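You operate a simulated robot arm through the tools that you are given. There is no shell and no other tool. Be economical: measure what you need, move in short steps, check, and stop when the job is done.

The job below is to be done with a simulated robot arm. You get a single attempt, and the scene is never put back.

## Task
Glue block 5 on the marked spot of the clamped board at the bench and clamp it down.
Fine: coat the spot with the purple pad, use the blue clamp, put the pad back and close the glue pot. Set down upright: purple pad. A coat counts when it lies all over at full strength: go over it till it gets no stronger.

The check looks at the end state, three seconds after you hand in, the way a careful person would. Anything else that was tipped, shoved, dropped, spilled or broken makes it a failure.

## Robot
A 7-joint arm with a two-finger parallel gripper, fixed in place. Base frame: the origin is at the foot of the arm, x ahead of it, y to its left, z up; the work surface is at about z = 0. Units: m, degrees, N and s.
With the tool pointing down near the work surface it reaches from about 0.24 to 0.62 m from the base axis. Its first joint turns from -66.0 to 66.0 degrees. Payload 2.6 kg.
Tool frame: the origin (TCP) lies between the finger pads and is the grasp point; the fingertips stand 0.03 m ahead of it; z points along the fingers, y is the line along which they close. Largest opening 0.094 m; finger width 0.028, thickness 0.01; the body of the gripper, 0.05 by 0.096 m, starts 0.055 m behind the TCP.
Orientation is that of the tool frame in the base frame, as a unit quaternion [x, y, z, w]. With the fingers straight down and closing along the base's y, the tool's x points along the base's -x, its y along +y and its z along -z.

## Interface
- The arm moves only by the tool drive_tool. Its argument "rows" is a list of rows, each an object of numbers (a shift or turn left out is 0, a gripper value left out holds the last): "x", "y", "z": the shift along the base's x, y, z in m; "wx", "wy", "wz": the turn, a rotation vector about the base's x, y, z in degrees; "gripper": the finger opening in m, from 0 to 0.094. In form: [{"x": .., "y": .., "z": .., "wx": .., "wy": .., "wz": .., "gripper": ..}, ...]. A call has 1 to 10 rows; each row is the pose to reach, as a shift and turn from the pose commanded when the call began. A row lasts 0.2 s, in which the tool goes at most 0.05 m and 8.6 degrees; a call with a longer step from one row to the next is refused whole, and so is a gripper value outside its range. A pose out of reach is approached as far as the arm can. The call stops where the force on the tool passes 70 N (or 10 N more than at its start, if that is more) or the arm is blocked; 0.2 s more then pass. The fingers move at their own pace (about 0.072 m/s each) and stop on an object; they squeeze with about 37 N. The grip force told is the motor's: it shows also when the fingers shut on nothing. Time passes only in rows, and 0.2 s behind the last, so rows that repeat a pose let the fingers close. It gives the time, the measured TCP pose, the force on the tool (base axes), the opening and the grip force at its end, in the units of the frame above (readings bear some noise), with the torque about the TCP (base axes, N m) and any sound that the robot's microphone picked up, and new pictures: "show" is both (left out), scene, wrist or none.
- Cameras (640 x 400 px; columns grow to the right, rows downward): "scene" is fixed at [0.0398, 0.4343, 0.5714]; the picture's right is [-0.73, -0.68, 0.00], its down [-0.35, 0.38, -0.86] and it looks along [0.58, -0.63, -0.51] (base axes); focal length 332 px, centre (320, 200). "wrist" rides on the gripper at [0.076, 0.014, -0.102] in the tool frame; the picture's right is [-0.18, 0.98, 0.00], its down [-0.75, -0.14, -0.64] and it looks along [-0.63, -0.12, 0.77] (tool axes); focal length 243 px, centre (320, 200). There is no depth. A picture from a camera that has moved, and an enlarged one, comes with that camera's place and axes in the base frame and with its lens.
- inspect(camera, box): a new picture of the part [left, top, right, bottom] of that camera's present view, enlarged. The clock stands still meanwhile.
- hand_in(): hands the job in; it is judged then, once.

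Work in short steps. Places have to be worked out from the pictures, the camera data and where the tool is seen: move nearer, look again, correct. Check each grasp and each placing, and mend what went wrong. You have 120 turns and 200 pictures in all, those below and enlarged ones among them. Open the gripper and draw the arm clear of the work before you hand the job in, unless the task says otherwise; then end with one line.

The tools are called after ">>>" by a JSON object that holds its "fn" and its "kwargs". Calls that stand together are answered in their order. drive_tool: Moves the arm, as the interface text tells. Its arguments: {"type":"object","properties":{"rows":{"type":"array","items":{"type":"object","properties":{"x":{"type":"number"},"y":{"type":"number"},"z":{"type":"number"},"wx":{"type":"number"},"wy":{"type":"number"},"wz":{"type":"number"},"gripper":{"type":"number"}}}},"show":{"type":"string","enum":["both","scene","wrist","none"]}},"required":["rows"]} The other tools are called the same way: inspect (camera, box) takes an enlarged picture of a part of a camera's view; hand_in () hands the job in.

At the start:

```text
clock: 0.0
ee_pos: [0.3375, 0.1278, 0.3784]
tcp_rot: [0.0, 1.0, 0.0, 0.0]
wrist_force: [0.1, -0.2, -0.5]
wrist_torque: [-0.01, 0.0, 0.0]
gripper_width: 0.0939
finger_force: 0.1
```

scene: 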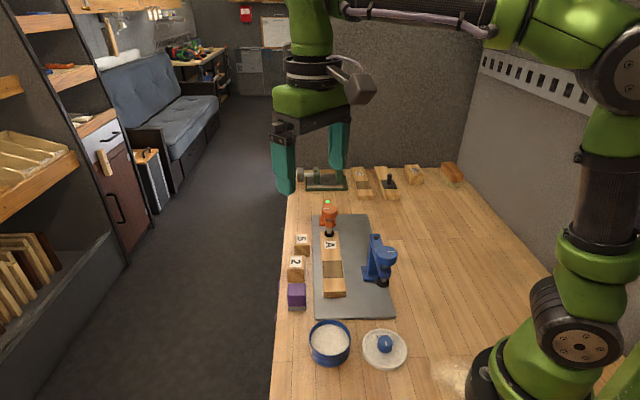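
wrist: 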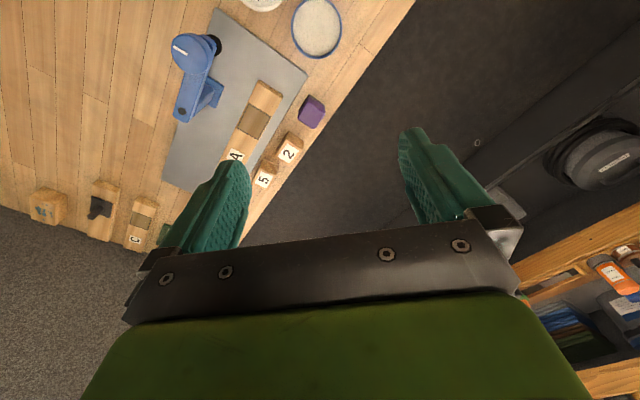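

I start by enlarging the bench area in both views to identify the parts.

>>> {"fn": "inspect", "kwargs": {"camera": "scene", "box": [270, 180, 430, 280]}}

>>> {"fn": "inspect", "kwargs": {"camera": "scene", "box": [270, 270, 430, 370]}}

>>> {"fn": "inspect", "kwargs": {"camera": "wrist", "box": [150, 0, 390, 200]}}

```text
4.00 times, centred on (350, 230) of scene
camera zoom: at [0.0398, 0.4343, 0.5714], right [-0.73, -0.68, 0.0], down [-0.35, 0.38, -0.86], along [0.58, -0.63, -0.51], focal length 1330 px, centre (200, 80)
```

zoom: 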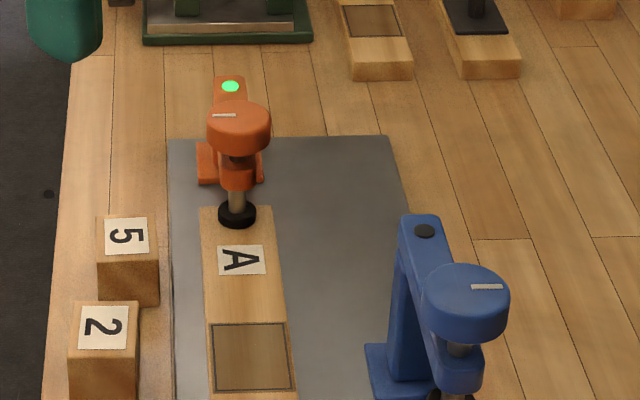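

```text
4.00 times, centred on (350, 320) of scene
camera zoom: at [0.0398, 0.4343, 0.5714], right [-0.73, -0.68, 0.0], down [-0.35, 0.38, -0.86], along [0.58, -0.63, -0.51], focal length 1330 px, centre (200, -280)
```

zoom: 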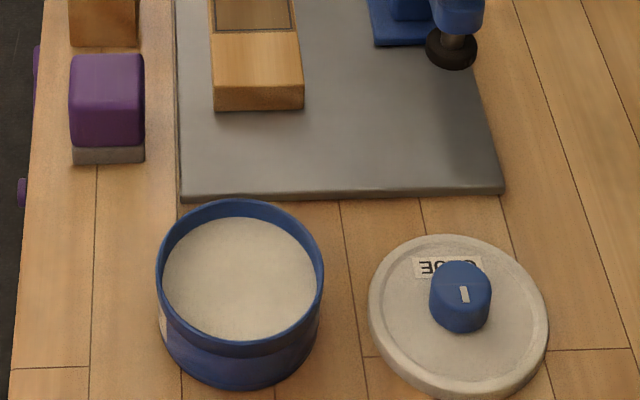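

```text
2.00 times, centred on (270, 100) of wrist
camera zoom: at [0.2618, 0.1436, 0.4802], right [0.18, 0.98, 0.0], down [0.75, -0.14, 0.64], along [0.63, -0.12, -0.77], focal length 485 px, centre (420, 400)
```

zoom: 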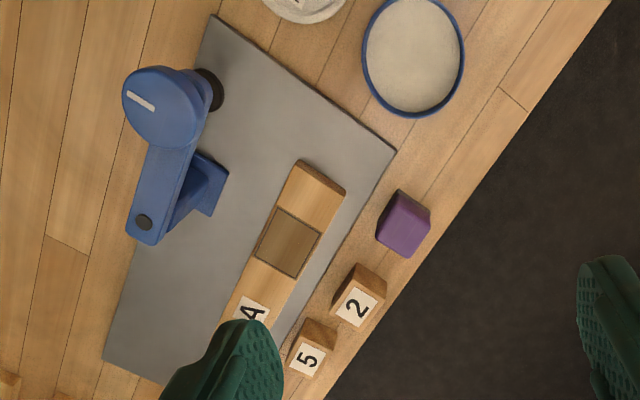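

Bench lies about 47° rotated (away direction ≈ (0.68,-0.73)). I turn the tool to match and come lower, to look at the clamp, pad and blocks.

>>> {"fn": "drive_tool", "kwargs": {"rows": [{"wz": -8, "z": -0.01}, {"wz": -16, "z": -0.02, "x": -0.01, "y": -0.01}, {"wz": -24, "z": -0.03, "x": -0.02, "y": -0.02}, {"wz": -32, "z": -0.05, "x": -0.03, "y": -0.03}, {"wz": -40, "z": -0.07, "x": -0.03, "y": -0.04}, {"wz": -47, "z": -0.08, "x": -0.03, "y": -0.05}, {"wz": -47, "z": -0.08, "x": -0.03, "y": -0.05}]}}

```text
clock: 1.6
ee_pos: [0.3079, 0.0793, 0.2985]
tcp_rot: [0.399, 0.917, 0.0, 0.0]
wrist_force: [0.0, 0.1, -0.8]
wrist_torque: [0.02, -0.03, 0.01]
gripper_width: 0.0941
finger_force: 0.1
camera wrist: at [0.2669, 0.1452, 0.4002], right [0.85, 0.53, 0.0], down [0.41, -0.65, 0.64], along [0.34, -0.54, -0.77], focal length 243 px, centre (320, 200)
```

scene: 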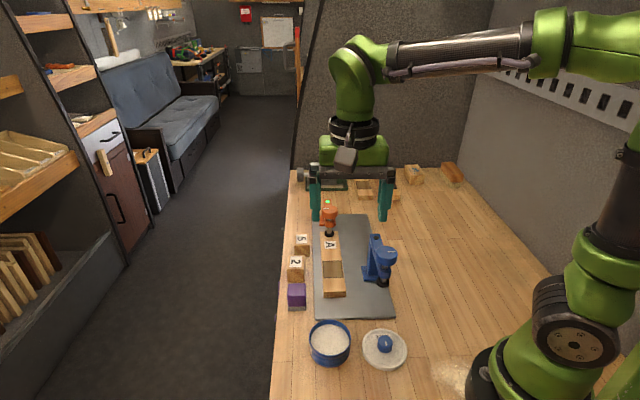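
wrist: 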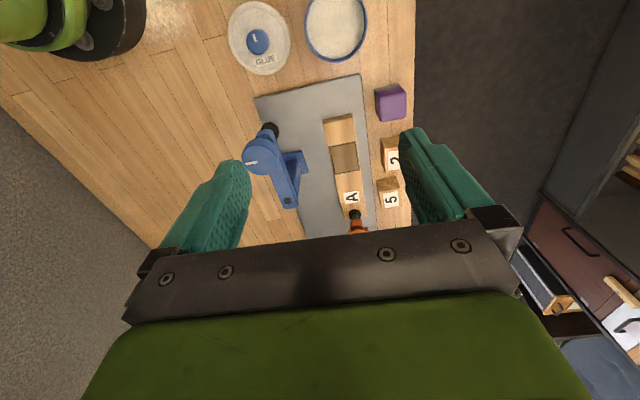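

I zoom in on the clamp and lid from this view.

>>> {"fn": "inspect", "kwargs": {"camera": "wrist", "box": [220, 100, 380, 240]}}

>>> {"fn": "inspect", "kwargs": {"camera": "scene", "box": [340, 220, 420, 300]}}

>>> {"fn": "inspect", "kwargs": {"camera": "wrist", "box": [210, 0, 430, 140]}}

>>> {"fn": "inspect", "kwargs": {"camera": "scene", "box": [290, 190, 370, 250]}}

```text
2.86 times, centred on (300, 170) of wrist
camera zoom: at [0.2669, 0.1452, 0.4002], right [0.85, 0.53, 0.0], down [0.41, -0.65, 0.64], along [0.34, -0.54, -0.77], focal length 693 px, centre (377, 286)
```

zoom: 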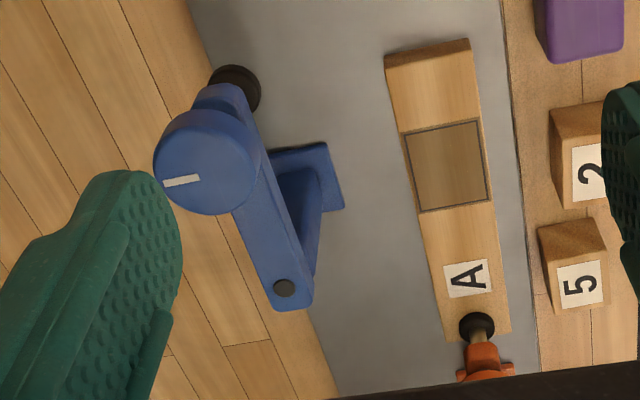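

```text
5.00 times, centred on (380, 260) of scene
camera zoom: at [0.0398, 0.4343, 0.5714], right [-0.73, -0.68, 0.0], down [-0.35, 0.38, -0.86], along [0.58, -0.63, -0.51], focal length 1662 px, centre (20, -100)
```

zoom: 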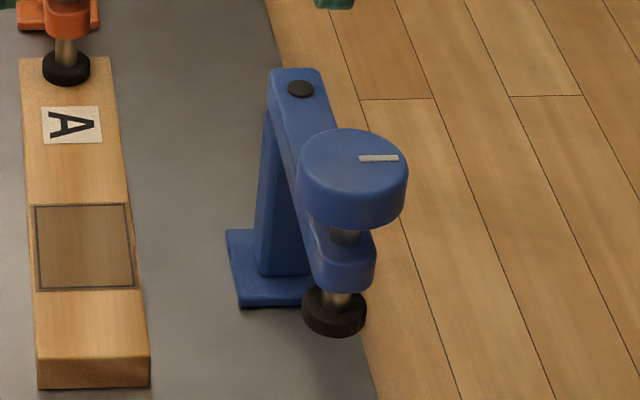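

```text
2.86 times, centred on (320, 70) of wrist
camera zoom: at [0.2669, 0.1452, 0.4002], right [0.85, 0.53, 0.0], down [0.41, -0.65, 0.64], along [0.34, -0.54, -0.77], focal length 693 px, centre (320, 571)
```

zoom: 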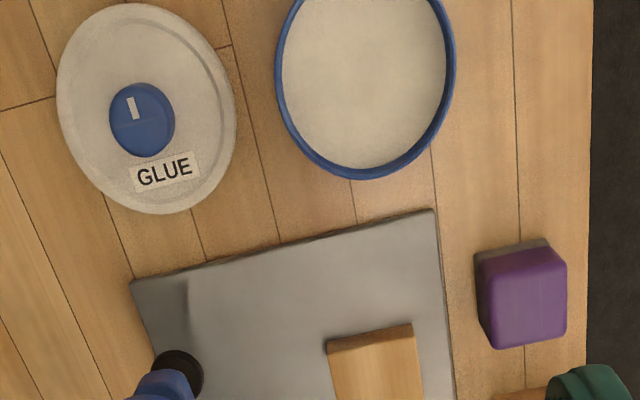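

```text
6.67 times, centred on (330, 220) of scene
camera zoom: at [0.0398, 0.4343, 0.5714], right [-0.73, -0.68, 0.0], down [-0.35, 0.38, -0.86], along [0.58, -0.63, -0.51], focal length 2216 px, centre (253, 67)
```

zoom: 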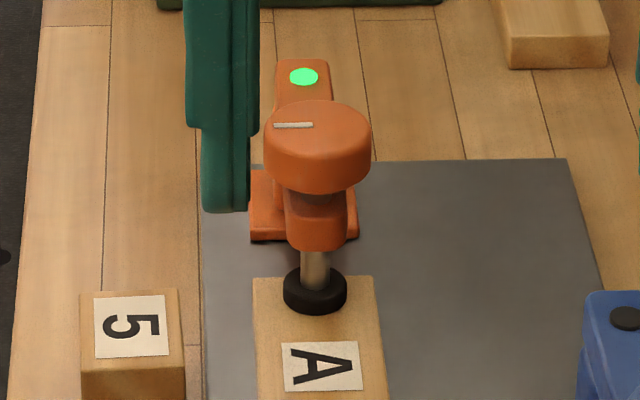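

Pad is at about (0.423, 0.095), near the table edge. I go above it, gripper closing along the bench's cross axis, and look.

>>> {"fn": "drive_tool", "kwargs": {"rows": [{"x": 0.03, "y": 0.004, "z": -0.03}, {"x": 0.06, "y": 0.008, "z": -0.06}, {"x": 0.09, "y": 0.012, "z": -0.09}, {"x": 0.115, "y": 0.016, "z": -0.13}, {"x": 0.115, "y": 0.016, "z": -0.15}, {"x": 0.115, "y": 0.016, "z": -0.15}]}}

```text
clock: 3.0
ee_pos: [0.4232, 0.0971, 0.148]
tcp_rot: [0.399, 0.917, 0.0, 0.0]
wrist_force: [0.5, 0.0, -0.1]
wrist_torque: [0.01, 0.01, -0.03]
gripper_width: 0.0936
finger_force: 0.1
camera wrist: at [0.3815, 0.1624, 0.2506], right [0.84, 0.54, 0.0], down [0.41, -0.65, 0.64], along [0.34, -0.54, -0.77], focal length 243 px, centre (320, 200)
```

scene: 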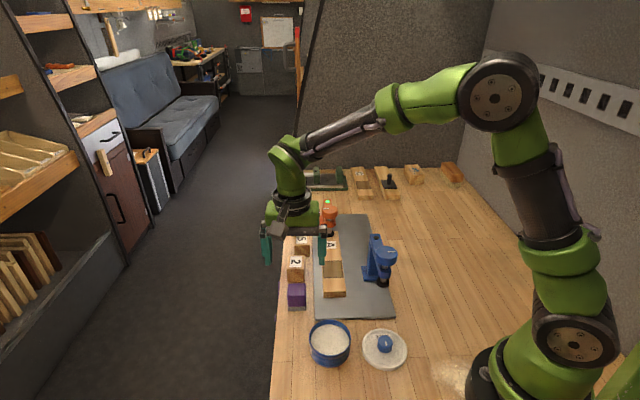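
wrist: 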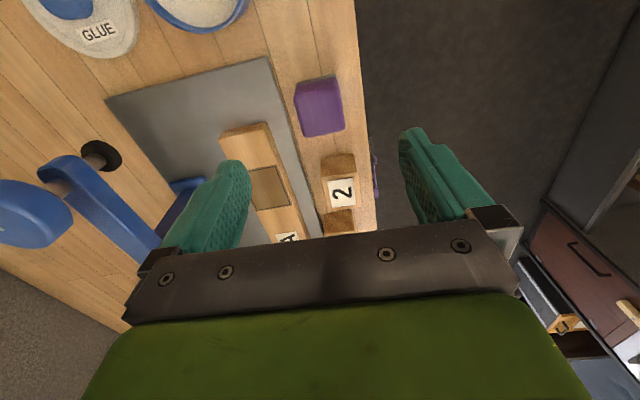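

Pad seems to be right under the TCP; zoom to check centring and height.

>>> {"fn": "inspect", "kwargs": {"camera": "wrist", "box": [270, 60, 370, 150]}}

>>> {"fn": "inspect", "kwargs": {"camera": "scene", "box": [270, 270, 330, 320]}}

```text
4.44 times, centred on (320, 105) of wrist
camera zoom: at [0.3815, 0.1624, 0.2506], right [0.84, 0.54, 0.0], down [0.41, -0.65, 0.64], along [0.34, -0.54, -0.77], focal length 1078 px, centre (320, 622)
```

zoom: 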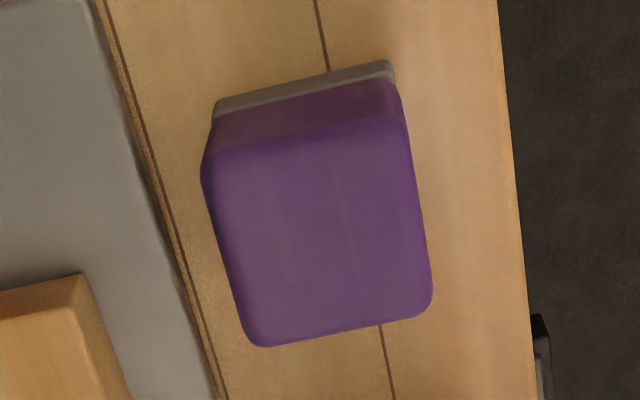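

```text
8.00 times, centred on (300, 295) of scene
camera zoom: at [0.0398, 0.4343, 0.5714], right [-0.73, -0.68, 0.0], down [-0.35, 0.38, -0.86], along [0.58, -0.63, -0.51], focal length 2660 px, centre (480, -560)
```

zoom: 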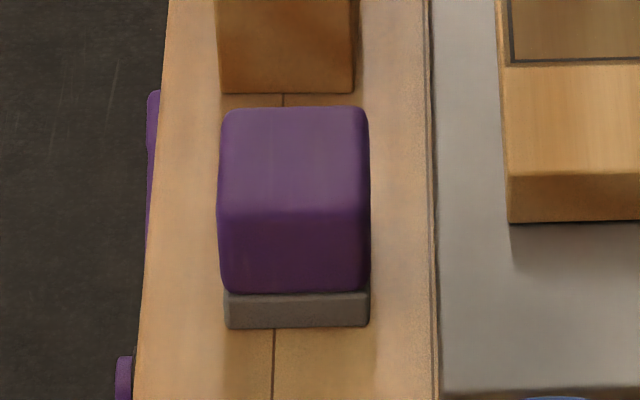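

Pad ~0.037 square, 0.043 high, with grey felt underneath. I lower to z≈0.045 (tips at 0.015), then close.

>>> {"fn": "drive_tool", "kwargs": {"rows": [{"x": 0.001, "y": -0.003, "z": -0.04}, {"x": 0.001, "y": -0.003, "z": -0.08}, {"x": 0.001, "y": -0.003, "z": -0.103}, {"x": 0.001, "y": -0.003, "z": -0.103}, {"x": 0.001, "y": -0.003, "z": -0.103, "gripper": 0.03}, {"x": 0.001, "y": -0.003, "z": -0.103, "gripper": 0.03}, {"x": 0.001, "y": -0.003, "z": -0.103, "gripper": 0.03}]}}

```text
clock: 3.8
ee_pos: [0.4244, 0.0932, 0.0579]
tcp_rot: [0.406, 0.914, 0.002, 0.001]
wrist_force: [-6.1, -1.8, 18.8]
wrist_torque: [-0.85, 0.85, -0.28]
gripper_width: 0.0938
finger_force: 0.0
stopped in row 4: the force on the tool passed its limit at 104 N (the readings are from after the stop); the commanded pose is now the measured one
camera wrist: at [0.3837, 0.1586, 0.1599], right [0.85, 0.52, 0.0], down [0.4, -0.66, 0.64], along [0.34, -0.55, -0.77], focal length 243 px, centre (320, 200)
```

scene: 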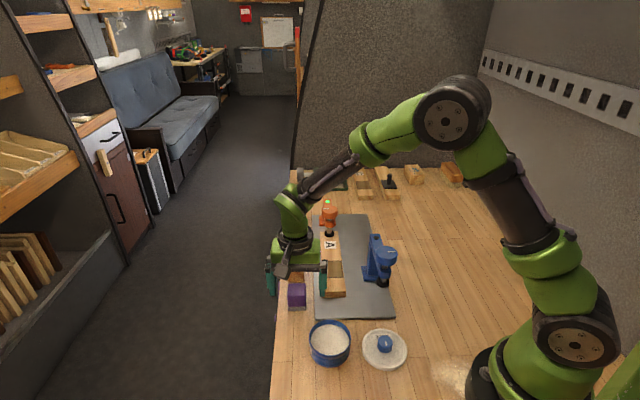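
wrist: 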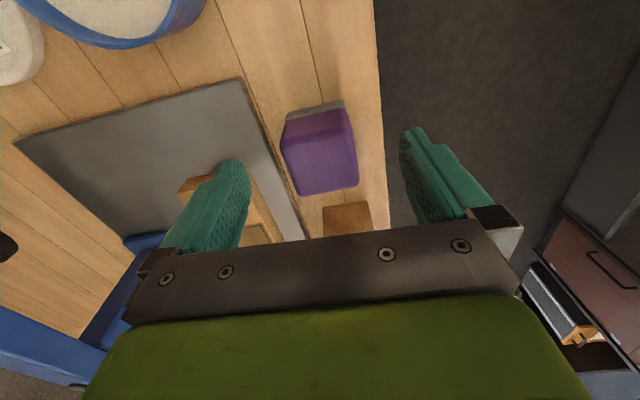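

The wide-open finger touched the board's edge. I lift, narrow the opening to 0.06, and check for damage.

>>> {"fn": "drive_tool", "kwargs": {"rows": [{"z": 0.03}, {"z": 0.06, "gripper": 0.058}, {"z": 0.06, "gripper": 0.058}, {"z": 0.06, "gripper": 0.058}]}}

>>> {"fn": "inspect", "kwargs": {"camera": "scene", "box": [290, 220, 400, 310]}}

```text
clock: 4.8
ee_pos: [0.4253, 0.0923, 0.1157]
tcp_rot: [0.405, 0.914, 0.0, 0.0]
wrist_force: [-0.5, -0.8, 0.6]
wrist_torque: [0.02, 0.0, 0.0]
gripper_width: 0.0578
finger_force: 0.2
camera wrist: at [0.3849, 0.1583, 0.2182], right [0.85, 0.52, 0.0], down [0.4, -0.65, 0.64], along [0.34, -0.55, -0.77], focal length 243 px, centre (320, 200)
```

scene: 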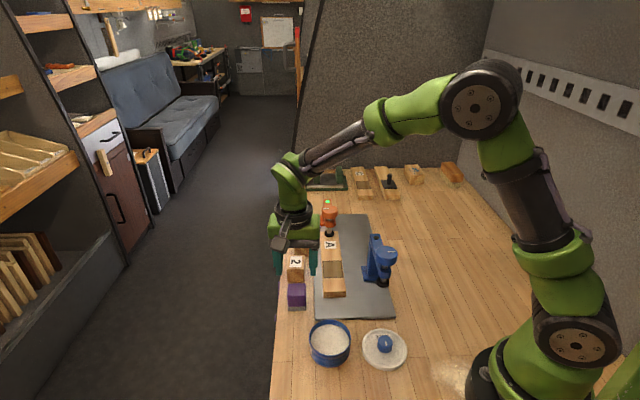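
wrist: 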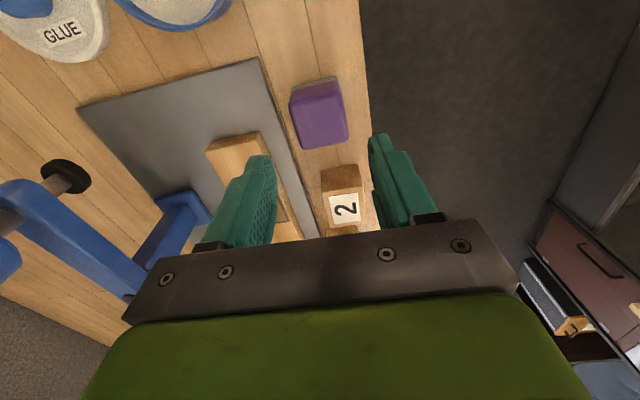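

```text
4.44 times, centred on (345, 265) of scene
camera zoom: at [0.0398, 0.4343, 0.5714], right [-0.73, -0.68, 0.0], down [-0.35, 0.38, -0.86], along [0.58, -0.63, -0.51], focal length 1478 px, centre (209, -89)
```

zoom: 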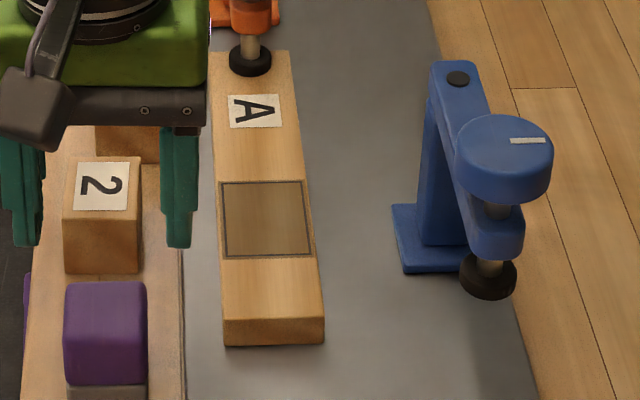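

Board is unmoved. Check centring over the pad again.

>>> {"fn": "inspect", "kwargs": {"camera": "wrist", "box": [260, 60, 380, 160]}}

```text
4.00 times, centred on (320, 110) of wrist
camera zoom: at [0.3849, 0.1583, 0.2182], right [0.85, 0.52, 0.0], down [0.4, -0.65, 0.64], along [0.34, -0.55, -0.77], focal length 970 px, centre (320, 560)
```

zoom: 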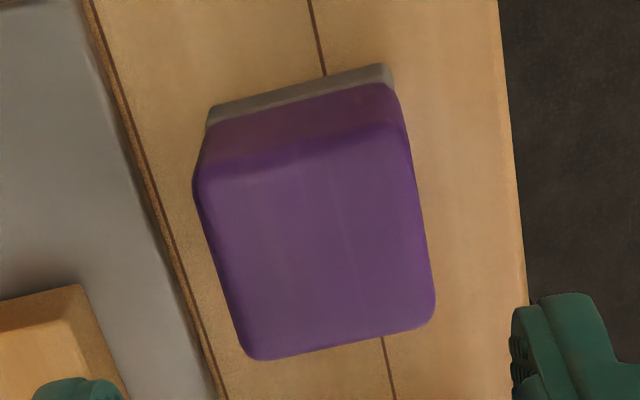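

Shift ~3 mm back along the bench and descend with the narrowed opening, then close.

>>> {"fn": "drive_tool", "kwargs": {"rows": [{"x": -0.0025, "y": 0.003, "z": -0.03}, {"x": -0.0025, "y": 0.003, "z": -0.055}, {"x": -0.0025, "y": 0.003, "z": -0.069}, {"x": -0.0025, "y": 0.003, "z": -0.069}, {"x": -0.0025, "y": 0.003, "z": -0.069, "gripper": 0.025}, {"x": -0.0025, "y": 0.003, "z": -0.069, "gripper": 0.025}, {"x": -0.0025, "y": 0.003, "z": -0.069, "gripper": 0.025}]}}

```text
clock: 6.4
ee_pos: [0.4219, 0.0965, 0.0474]
tcp_rot: [0.405, 0.914, 0.002, 0.001]
wrist_force: [0.4, 0.0, 0.4]
wrist_torque: [0.01, -0.01, 0.02]
gripper_width: 0.0432
finger_force: 37.2
camera wrist: at [0.3815, 0.1614, 0.1492], right [0.85, 0.52, 0.0], down [0.4, -0.65, 0.64], along [0.34, -0.55, -0.77], focal length 243 px, centre (320, 200)
```

scene: 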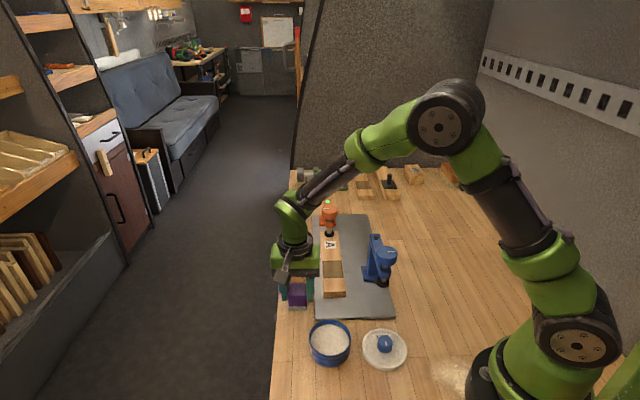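
wrist: 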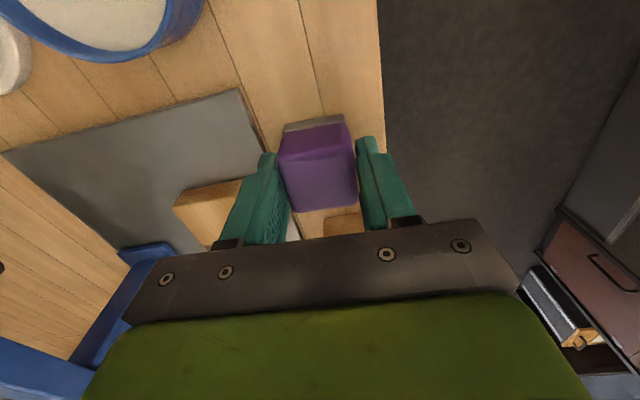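

Gripped (pad ~0.043 wide). I lift it and carry it above the pot, staying high, and look.

>>> {"fn": "drive_tool", "kwargs": {"rows": [{"z": 0.04}, {"z": 0.08}, {"z": 0.11, "x": -0.03, "y": 0.01}, {"z": 0.11, "x": -0.07, "y": 0.02}, {"z": 0.11, "x": -0.11, "y": 0.03}, {"z": 0.11, "x": -0.125, "y": 0.037}, {"z": 0.11, "x": -0.125, "y": 0.037}]}}

>>> {"fn": "inspect", "kwargs": {"camera": "wrist", "box": [220, 0, 420, 200]}}

>>> {"fn": "inspect", "kwargs": {"camera": "scene", "box": [270, 260, 430, 380]}}

```text
clock: 8.0
ee_pos: [0.2975, 0.1315, 0.1586]
tcp_rot: [0.405, 0.914, 0.002, 0.001]
wrist_force: [-0.1, 1.1, -0.7]
wrist_torque: [0.02, -0.01, -0.01]
gripper_width: 0.0434
finger_force: 36.7
camera wrist: at [0.2569, 0.1981, 0.2602], right [0.85, 0.52, 0.0], down [0.4, -0.65, 0.64], along [0.34, -0.55, -0.77], focal length 243 px, centre (320, 200)
```

scene: 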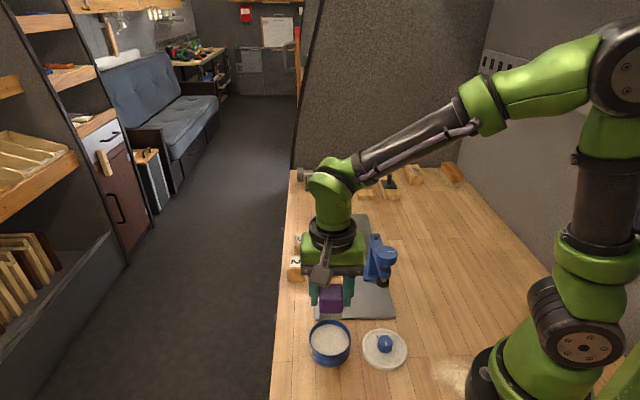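
wrist: 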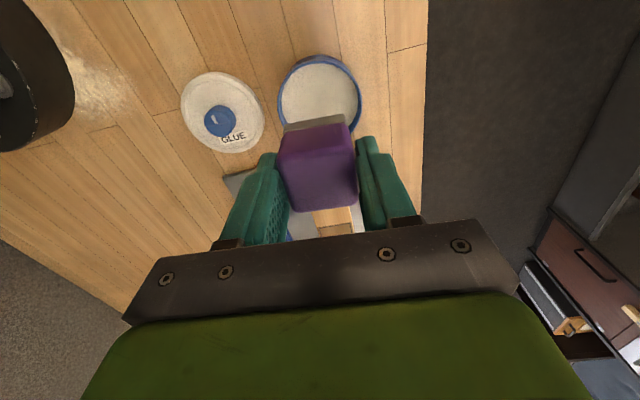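

```text
2.00 times, centred on (320, 100) of wrist
camera zoom: at [0.2569, 0.1981, 0.2602], right [0.85, 0.52, 0.0], down [0.4, -0.65, 0.64], along [0.34, -0.55, -0.77], focal length 485 px, centre (320, 400)
```

zoom: 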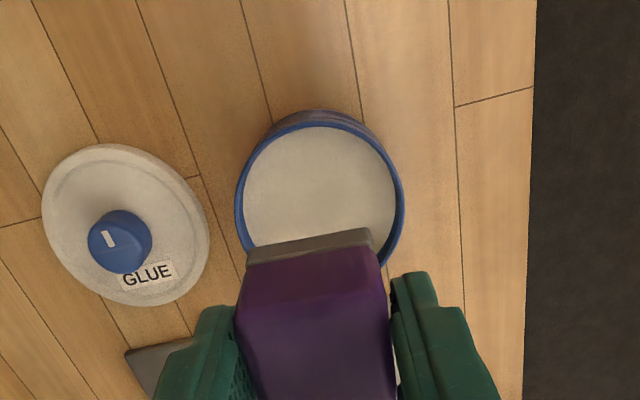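

```text
3.33 times, centred on (350, 320) of scene
camera zoom: at [0.0398, 0.4343, 0.5714], right [-0.73, -0.68, 0.0], down [-0.35, 0.38, -0.86], along [0.58, -0.63, -0.51], focal length 1108 px, centre (220, -200)
```

zoom: 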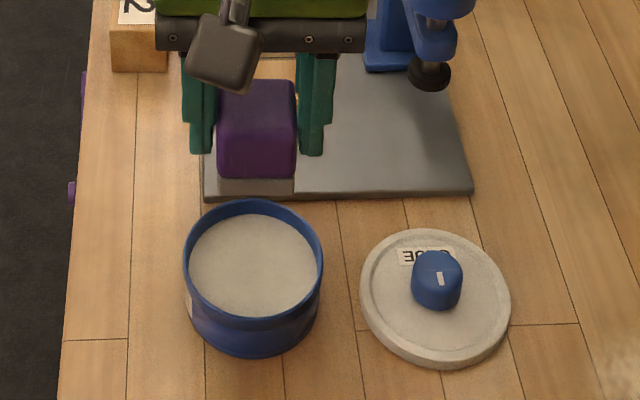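

Pot centre works out at ≈(0.2925,0.139), rim ~0.03 high (the scene camera estimates are biased ~8 mm along the bench). I centre and dip so the felt enters a few mm of glue.

>>> {"fn": "drive_tool", "kwargs": {"rows": [{"x": -0.0035, "y": 0.0055}, {"x": -0.0035, "y": 0.0055, "z": -0.04}, {"x": -0.0035, "y": 0.0055, "z": -0.07}, {"x": -0.0035, "y": 0.0055, "z": -0.08}, {"x": -0.0035, "y": 0.0055, "z": -0.086}, {"x": -0.0035, "y": 0.0055, "z": -0.088}]}}

>>> {"fn": "inspect", "kwargs": {"camera": "scene", "box": [290, 280, 380, 370]}}

```text
clock: 9.4
ee_pos: [0.2947, 0.1401, 0.0698]
tcp_rot: [0.406, 0.914, 0.004, 0.003]
wrist_force: [5.6, -1.9, 24.9]
wrist_torque: [0.7, -0.14, -0.16]
gripper_width: 0.0441
finger_force: 37.1
camera wrist: at [0.2538, 0.2046, 0.1723], right [0.85, 0.52, 0.01], down [0.4, -0.66, 0.64], along [0.34, -0.54, -0.77], focal length 243 px, centre (320, 200)
```

scene: 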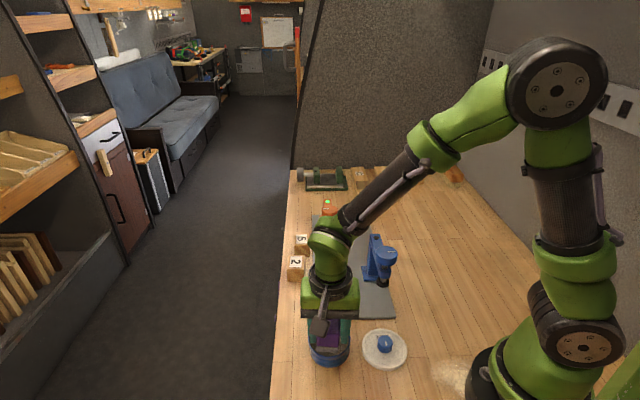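
wrist: 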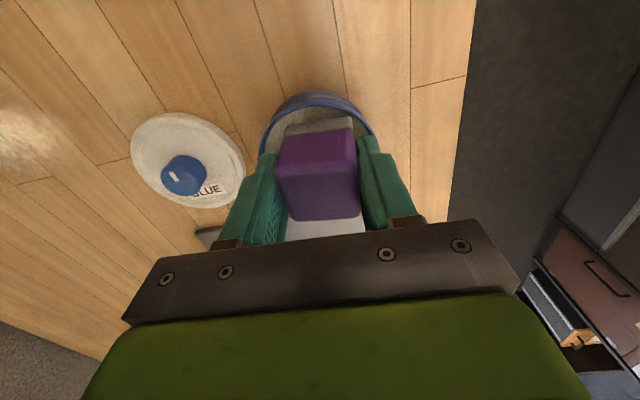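

```text
4.44 times, centred on (335, 325) of scene
camera zoom: at [0.0397, 0.4342, 0.5715], right [-0.73, -0.68, 0.0], down [-0.35, 0.38, -0.86], along [0.58, -0.63, -0.51], focal length 1478 px, centre (253, -356)
```

zoom: 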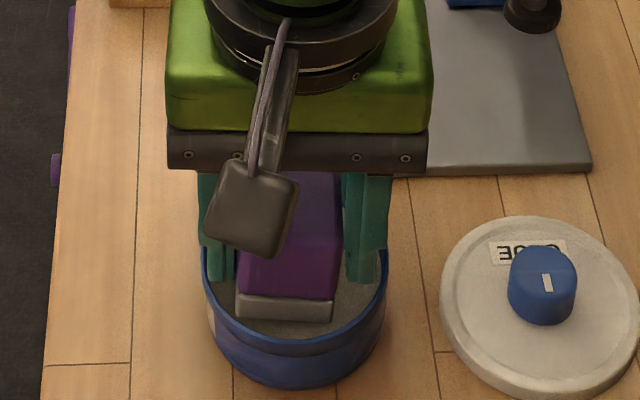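

The felt is pressing the glue (~25 N). I lift it out and look for whether it picked up glue.

>>> {"fn": "drive_tool", "kwargs": {"rows": [{"z": 0.003}, {"z": 0.02}, {"z": 0.06}, {"z": 0.1}, {"z": 0.1}]}}

>>> {"fn": "inspect", "kwargs": {"camera": "scene", "box": [290, 260, 380, 370]}}

>>> {"fn": "inspect", "kwargs": {"camera": "wrist", "box": [220, 50, 420, 220]}}

```text
clock: 10.6
ee_pos: [0.2934, 0.138, 0.1698]
tcp_rot: [0.405, 0.914, 0.002, 0.0]
wrist_force: [-0.4, 0.3, 0.2]
wrist_torque: [0.02, -0.01, -0.02]
gripper_width: 0.044
finger_force: 36.7
camera wrist: at [0.2522, 0.2045, 0.2721], right [0.85, 0.52, 0.0], down [0.4, -0.65, 0.64], along [0.34, -0.55, -0.77], focal length 243 px, centre (320, 200)
```

scene: 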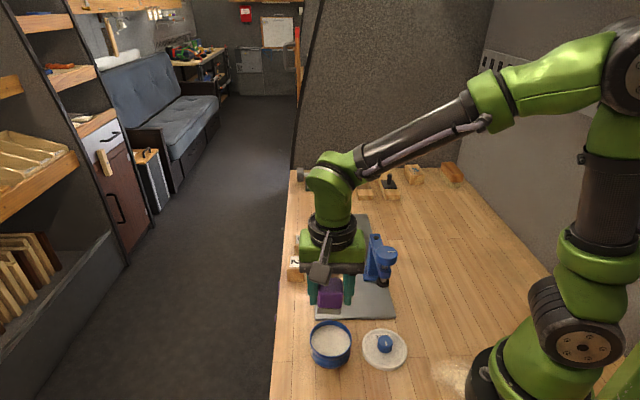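
wrist: 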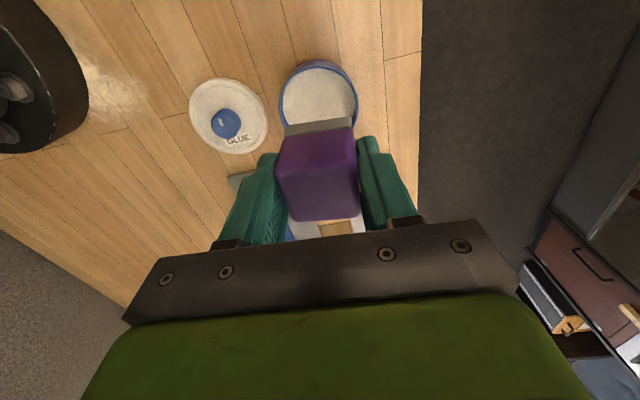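

```text
3.64 times, centred on (335, 315) of scene
camera zoom: at [0.0398, 0.4343, 0.5714], right [-0.73, -0.68, 0.0], down [-0.35, 0.38, -0.86], along [0.58, -0.63, -0.51], focal length 1209 px, centre (266, -218)
```

zoom: 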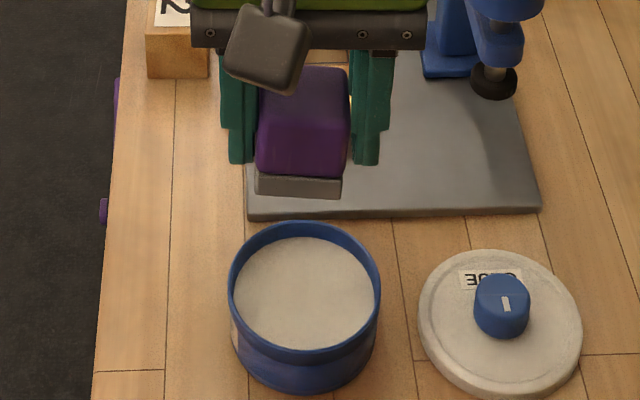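

```text
2.35 times, centred on (320, 135) of wrist
camera zoom: at [0.2522, 0.2045, 0.2721], right [0.85, 0.52, 0.0], down [0.4, -0.65, 0.64], along [0.34, -0.55, -0.77], focal length 571 px, centre (320, 353)
```

zoom: 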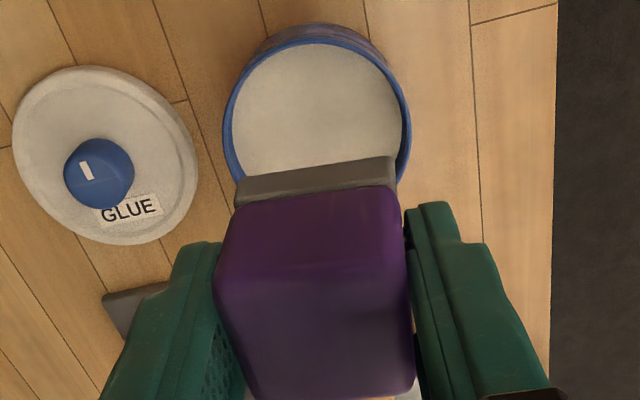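

The pad has tilted slightly in the grip (top leaning toward the camera); pressing flat on the board should level it. I move above the marked spot ≈(0.4175,-0.0125).

>>> {"fn": "drive_tool", "kwargs": {"rows": [{"x": 0.024, "y": -0.03}, {"x": 0.05, "y": -0.06}, {"x": 0.075, "y": -0.09}, {"x": 0.1, "y": -0.12}, {"x": 0.124, "y": -0.15, "z": -0.02}, {"x": 0.124, "y": -0.15, "z": -0.05}, {"x": 0.124, "y": -0.15, "z": -0.05}]}}

>>> {"fn": "inspect", "kwargs": {"camera": "wrist", "box": [220, 50, 420, 220]}}

>>> {"fn": "inspect", "kwargs": {"camera": "scene", "box": [280, 190, 400, 300]}}

```text
clock: 12.2
ee_pos: [0.4166, -0.0125, 0.1173]
tcp_rot: [0.405, 0.914, 0.002, 0.0]
wrist_force: [-0.1, 0.5, -1.0]
wrist_torque: [-0.01, -0.02, 0.0]
gripper_width: 0.0438
finger_force: 36.6
camera wrist: at [0.3768, 0.0542, 0.2201], right [0.85, 0.52, 0.0], down [0.4, -0.65, 0.64], along [0.34, -0.55, -0.77], focal length 243 px, centre (320, 200)
```

scene: 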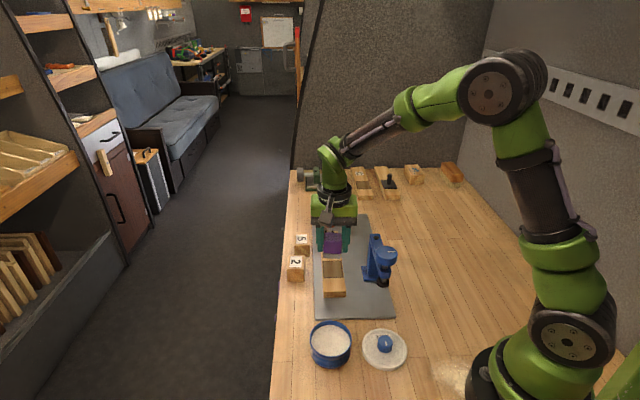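
wrist: 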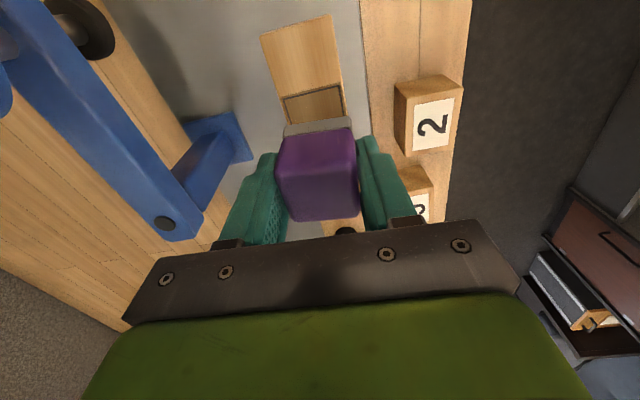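

```text
2.35 times, centred on (320, 135) of wrist
camera zoom: at [0.3768, 0.0542, 0.2201], right [0.85, 0.52, 0.0], down [0.4, -0.65, 0.64], along [0.34, -0.55, -0.77], focal length 571 px, centre (320, 353)
```

zoom: 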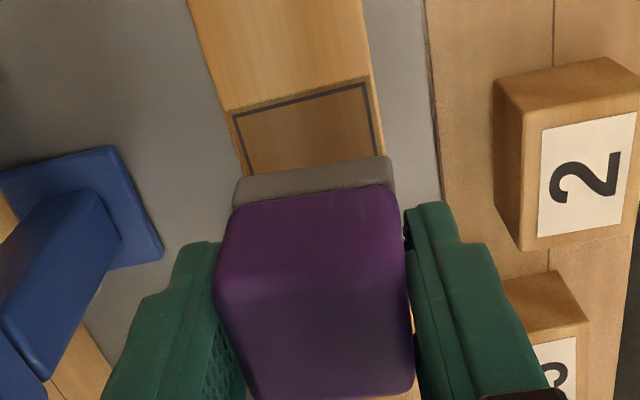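

```text
3.64 times, centred on (340, 245) of scene
camera zoom: at [0.0398, 0.4342, 0.5714], right [-0.73, -0.68, 0.0], down [-0.35, 0.38, -0.86], along [0.58, -0.63, -0.51], focal length 1209 px, centre (247, 36)
```

zoom: 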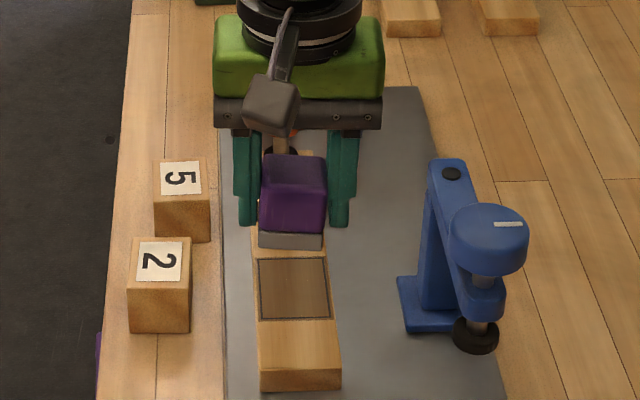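

Spot centre is ~5 mm back and 3 mm sideways of the pad; I correct and descend gently to touch.

>>> {"fn": "drive_tool", "kwargs": {"rows": [{"x": -0.0056, "y": 0.0017}, {"x": -0.0056, "y": 0.0017, "z": -0.03}, {"x": -0.0056, "y": 0.0017, "z": -0.038}, {"x": -0.0056, "y": 0.0017, "z": -0.041}, {"x": -0.0056, "y": 0.0017, "z": -0.043}, {"x": -0.0056, "y": 0.0017, "z": -0.044}]}}

>>> {"fn": "inspect", "kwargs": {"camera": "scene", "box": [300, 210, 380, 300]}}

>>> {"fn": "inspect", "kwargs": {"camera": "wrist", "box": [220, 50, 420, 220]}}

```text
clock: 13.6
ee_pos: [0.4123, -0.0083, 0.076]
tcp_rot: [0.406, 0.914, 0.001, 0.001]
wrist_force: [-1.0, -0.5, -0.8]
wrist_torque: [-0.01, -0.01, -0.02]
gripper_width: 0.0439
finger_force: 36.6
camera wrist: at [0.371, 0.0563, 0.1777], right [0.85, 0.52, 0.0], down [0.4, -0.66, 0.64], along [0.34, -0.55, -0.77], focal length 243 px, centre (320, 200)
```

scene: 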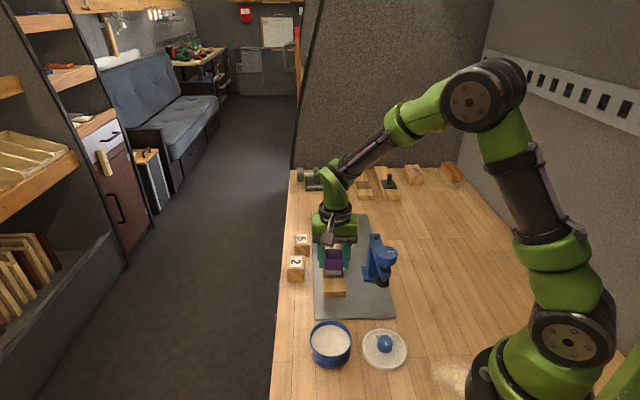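
wrist: 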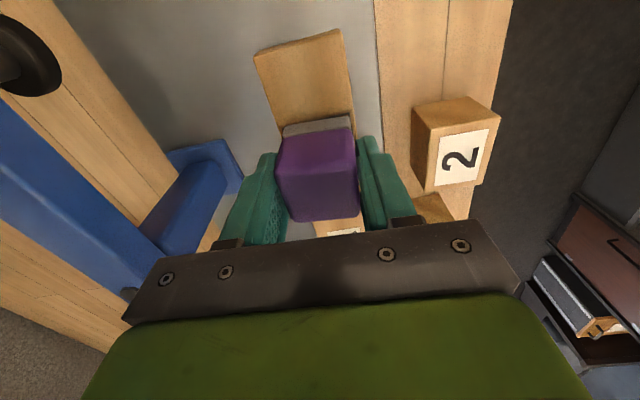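

```text
4.44 times, centred on (340, 255) of scene
camera zoom: at [0.0398, 0.4343, 0.5714], right [-0.73, -0.68, 0.0], down [-0.35, 0.38, -0.86], along [0.58, -0.63, -0.51], focal length 1478 px, centre (231, -44)
```

zoom: 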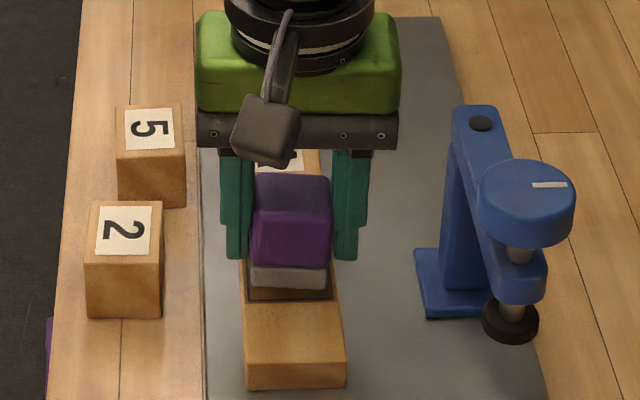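

```text
2.35 times, centred on (320, 135) of wrist
camera zoom: at [0.371, 0.0563, 0.1777], right [0.85, 0.52, 0.0], down [0.4, -0.66, 0.64], along [0.34, -0.55, -0.77], focal length 571 px, centre (320, 353)
```

zoom: 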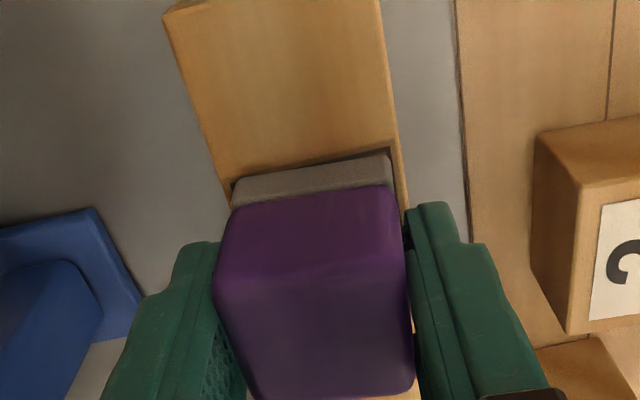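

No contact yet. I lower a few mm more to build gentle pressure.

>>> {"fn": "drive_tool", "kwargs": {"rows": [{"z": -0.001}, {"z": -0.002}, {"z": -0.003}, {"z": -0.004}, {"z": -0.004}], "show": "none"}}

>>> {"fn": "inspect", "kwargs": {"camera": "wrist", "box": [220, 50, 420, 220]}}

```text
clock: 14.8
ee_pos: [0.412, -0.0097, 0.0719]
tcp_rot: [0.405, 0.914, 0.001, 0.0]
wrist_force: [-0.8, -0.7, -0.5]
wrist_torque: [0.0, -0.01, 0.0]
gripper_width: 0.0434
finger_force: 37.1
```

```text
2.35 times, centred on (320, 135) of wrist
camera zoom: at [0.3711, 0.056, 0.1736], right [0.85, 0.52, 0.0], down [0.4, -0.65, 0.64], along [0.34, -0.55, -0.77], focal length 571 px, centre (320, 353)
```

zoom: 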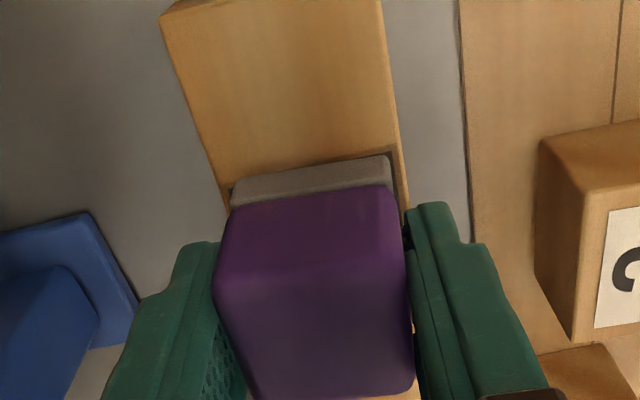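

Still none; continue down in 1 mm steps.

>>> {"fn": "drive_tool", "kwargs": {"rows": [{"z": -0.001}, {"z": -0.002}, {"z": -0.003}, {"z": -0.004}, {"z": -0.004}], "show": "none"}}

```text
clock: 16.0
ee_pos: [0.4122, -0.0098, 0.0663]
tcp_rot: [0.405, 0.914, 0.002, 0.001]
wrist_force: [-0.5, 0.6, -0.3]
wrist_torque: [-0.02, 0.0, 0.02]
gripper_width: 0.0439
finger_force: 37.0
```

>>> {"fn": "inspect", "kwargs": {"camera": "scene", "box": [310, 230, 370, 300]}}

>>> {"fn": "inspect", "kwargs": {"camera": "wrist", "box": [260, 90, 390, 180]}}

```text
5.71 times, centred on (340, 265) of scene
camera zoom: at [0.0398, 0.4343, 0.5714], right [-0.73, -0.68, 0.0], down [-0.35, 0.38, -0.86], along [0.58, -0.63, -0.51], focal length 1900 px, centre (206, -171)
```

zoom: 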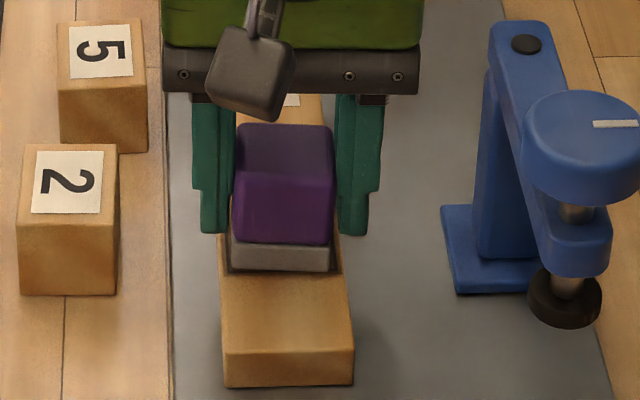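

```text
4.44 times, centred on (325, 135) of wrist
camera zoom: at [0.3712, 0.0558, 0.1697], right [0.85, 0.52, 0.0], down [0.4, -0.65, 0.64], along [0.34, -0.55, -0.77], focal length 1078 px, centre (298, 489)
```

zoom: 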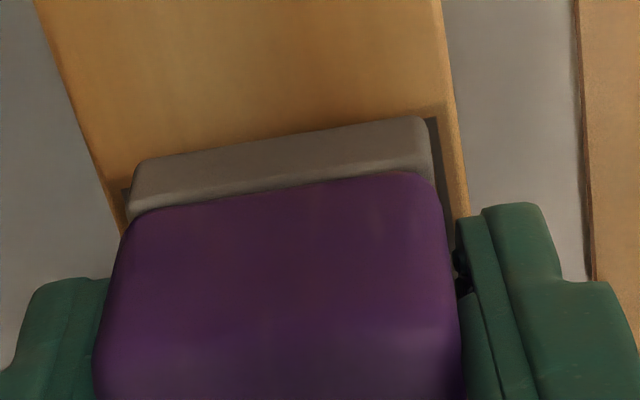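

Nearly touching; the pad sits ~1 mm left of the spot's centre. Continue down.

>>> {"fn": "drive_tool", "kwargs": {"rows": [{"z": -0.001, "x": 0.0007, "y": 0.0007}, {"z": -0.002, "x": 0.0007, "y": 0.0007}, {"z": -0.003, "x": 0.0007, "y": 0.0007}, {"z": -0.004, "x": 0.0007, "y": 0.0007}], "show": "none"}}

```text
clock: 17.0
ee_pos: [0.4147, -0.0082, 0.065]
tcp_rot: [0.405, 0.914, 0.003, 0.004]
wrist_force: [-2.7, 3.0, 25.1]
wrist_torque: [-0.24, -0.15, -0.06]
gripper_width: 0.0436
finger_force: 36.8
```

Contact at ~25 N. Rub with small strokes along both bench axes, then lift and look.

>>> {"fn": "drive_tool", "kwargs": {"rows": [{"z": 0.001, "x": 0.004, "y": -0.0044}, {"z": 0.001, "x": -0.004, "y": 0.0044}, {"z": 0.001, "x": 0.004, "y": -0.0044}, {"z": 0.001, "x": -0.004, "y": 0.0044}, {"z": 0.001, "x": 0, "y": 0}, {"z": 0.001, "x": -0.0037, "y": -0.0034}, {"z": 0.001, "x": 0.0037, "y": 0.0034}, {"z": 0.001, "x": -0.0037, "y": -0.0034}, {"z": 0.001, "x": 0.0037, "y": 0.0034}, {"z": 0.001}], "show": "none"}}

>>> {"fn": "drive_tool", "kwargs": {"rows": [{"z": 0.03}, {"z": 0.07, "x": -0.02, "y": 0.02}, {"z": 0.09, "x": -0.05, "y": 0.05}, {"z": 0.09, "x": -0.05, "y": 0.05}]}}

>>> {"fn": "inspect", "kwargs": {"camera": "scene", "box": [310, 230, 370, 300]}}

```text
clock: 19.2
ee_pos: [0.4118, -0.0082, 0.0648]
tcp_rot: [0.404, 0.915, 0.002, 0.001]
wrist_force: [2.9, 1.3, 7.7]
wrist_torque: [-0.08, -0.15, 0.03]
gripper_width: 0.0434
finger_force: 36.8
```

```text
clock: 20.2
ee_pos: [0.3621, 0.0387, 0.1533]
tcp_rot: [0.406, 0.914, 0.002, 0.001]
wrist_force: [-1.3, -0.6, -1.3]
wrist_torque: [0.0, -0.01, -0.03]
gripper_width: 0.0434
finger_force: 36.7
camera wrist: at [0.3209, 0.1051, 0.256], right [0.85, 0.52, 0.0], down [0.4, -0.65, 0.64], along [0.34, -0.55, -0.77], focal length 243 px, centre (320, 200)
```

scene: 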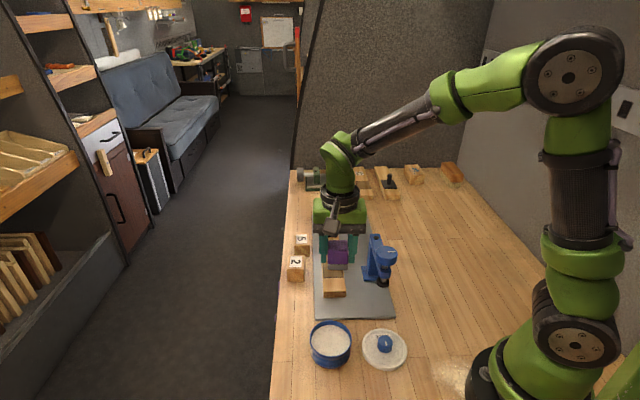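
wrist: 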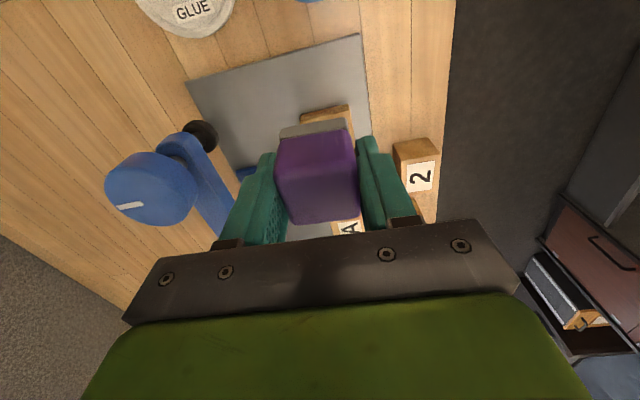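

```text
5.71 times, centred on (340, 265) of scene
camera zoom: at [0.0398, 0.4343, 0.5714], right [-0.73, -0.68, 0.0], down [-0.35, 0.38, -0.86], along [0.58, -0.63, -0.51], focal length 1900 px, centre (206, -171)
```

zoom: 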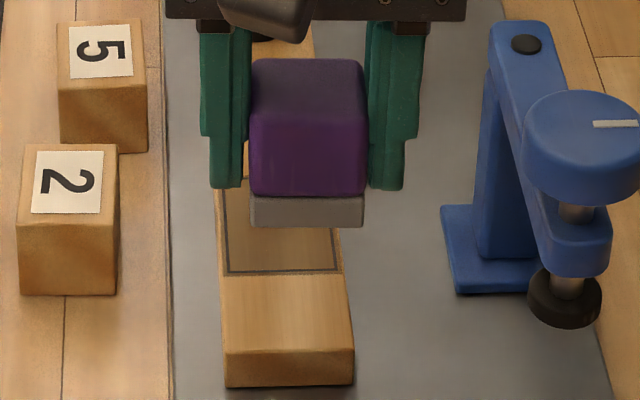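

The spot looks paler in the visible part. I move back towards the pot to get a clear view of it.

>>> {"fn": "drive_tool", "kwargs": {"rows": [{"x": -0.03, "y": 0.035}, {"x": -0.055, "y": 0.07}, {"x": -0.068, "y": 0.1}, {"x": -0.068, "y": 0.1}], "show": "none"}}

>>> {"fn": "inspect", "kwargs": {"camera": "scene", "box": [310, 230, 370, 300]}}

>>> {"fn": "inspect", "kwargs": {"camera": "wrist", "box": [220, 50, 420, 250]}}

```text
clock: 21.2
ee_pos: [0.2923, 0.14, 0.1537]
tcp_rot: [0.405, 0.914, 0.002, 0.001]
wrist_force: [-0.1, 0.4, -0.5]
wrist_torque: [-0.02, 0.02, 0.02]
gripper_width: 0.0432
finger_force: 37.1
```

```text
5.71 times, centred on (340, 265) of scene
camera zoom: at [0.0398, 0.4343, 0.5714], right [-0.73, -0.68, 0.0], down [-0.35, 0.38, -0.86], along [0.58, -0.63, -0.51], focal length 1900 px, centre (206, -171)
```

zoom: 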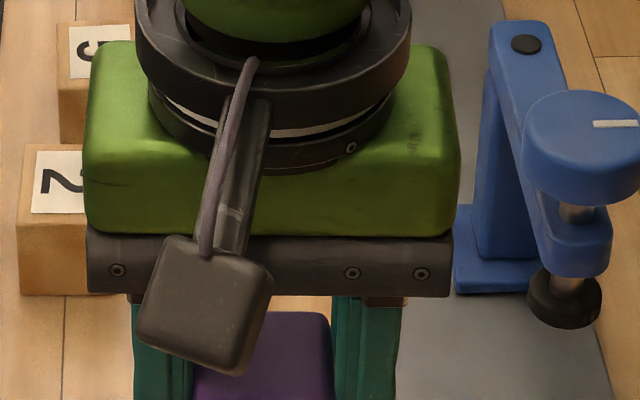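

```text
2.00 times, centred on (320, 150) of wrist
camera zoom: at [0.2523, 0.2056, 0.2563], right [0.85, 0.52, 0.0], down [0.4, -0.65, 0.64], along [0.34, -0.55, -0.77], focal length 485 px, centre (320, 300)
```

zoom: 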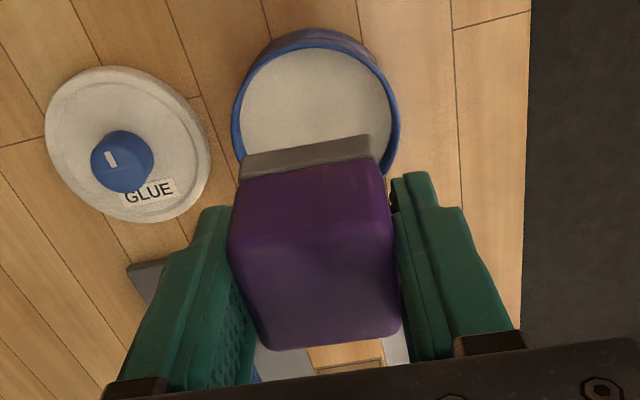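

Occluded. While over the pot I re-dip lightly to be sure the pad is loaded, then lift.

>>> {"fn": "drive_tool", "kwargs": {"rows": [{"z": -0.04}, {"z": -0.07}, {"z": -0.079}, {"z": -0.083}, {"z": -0.086}, {"z": -0.086}], "show": "none"}}

>>> {"fn": "inspect", "kwargs": {"camera": "scene", "box": [290, 280, 380, 370]}}

```text
clock: 22.6
ee_pos: [0.2949, 0.1408, 0.0693]
tcp_rot: [0.405, 0.914, 0.002, 0.003]
wrist_force: [-5.0, -2.0, 22.6]
wrist_torque: [0.59, 0.12, 0.14]
gripper_width: 0.0436
finger_force: 37.4
```

```text
4.44 times, centred on (335, 325) of scene
camera zoom: at [0.0397, 0.4342, 0.5715], right [-0.73, -0.68, 0.0], down [-0.35, 0.38, -0.86], along [0.58, -0.63, -0.51], focal length 1478 px, centre (253, -356)
```

zoom: 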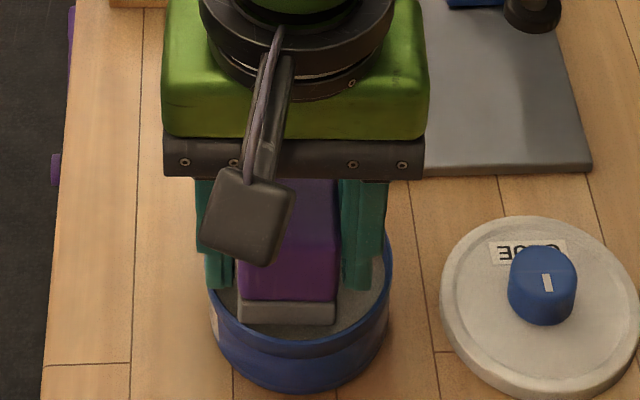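

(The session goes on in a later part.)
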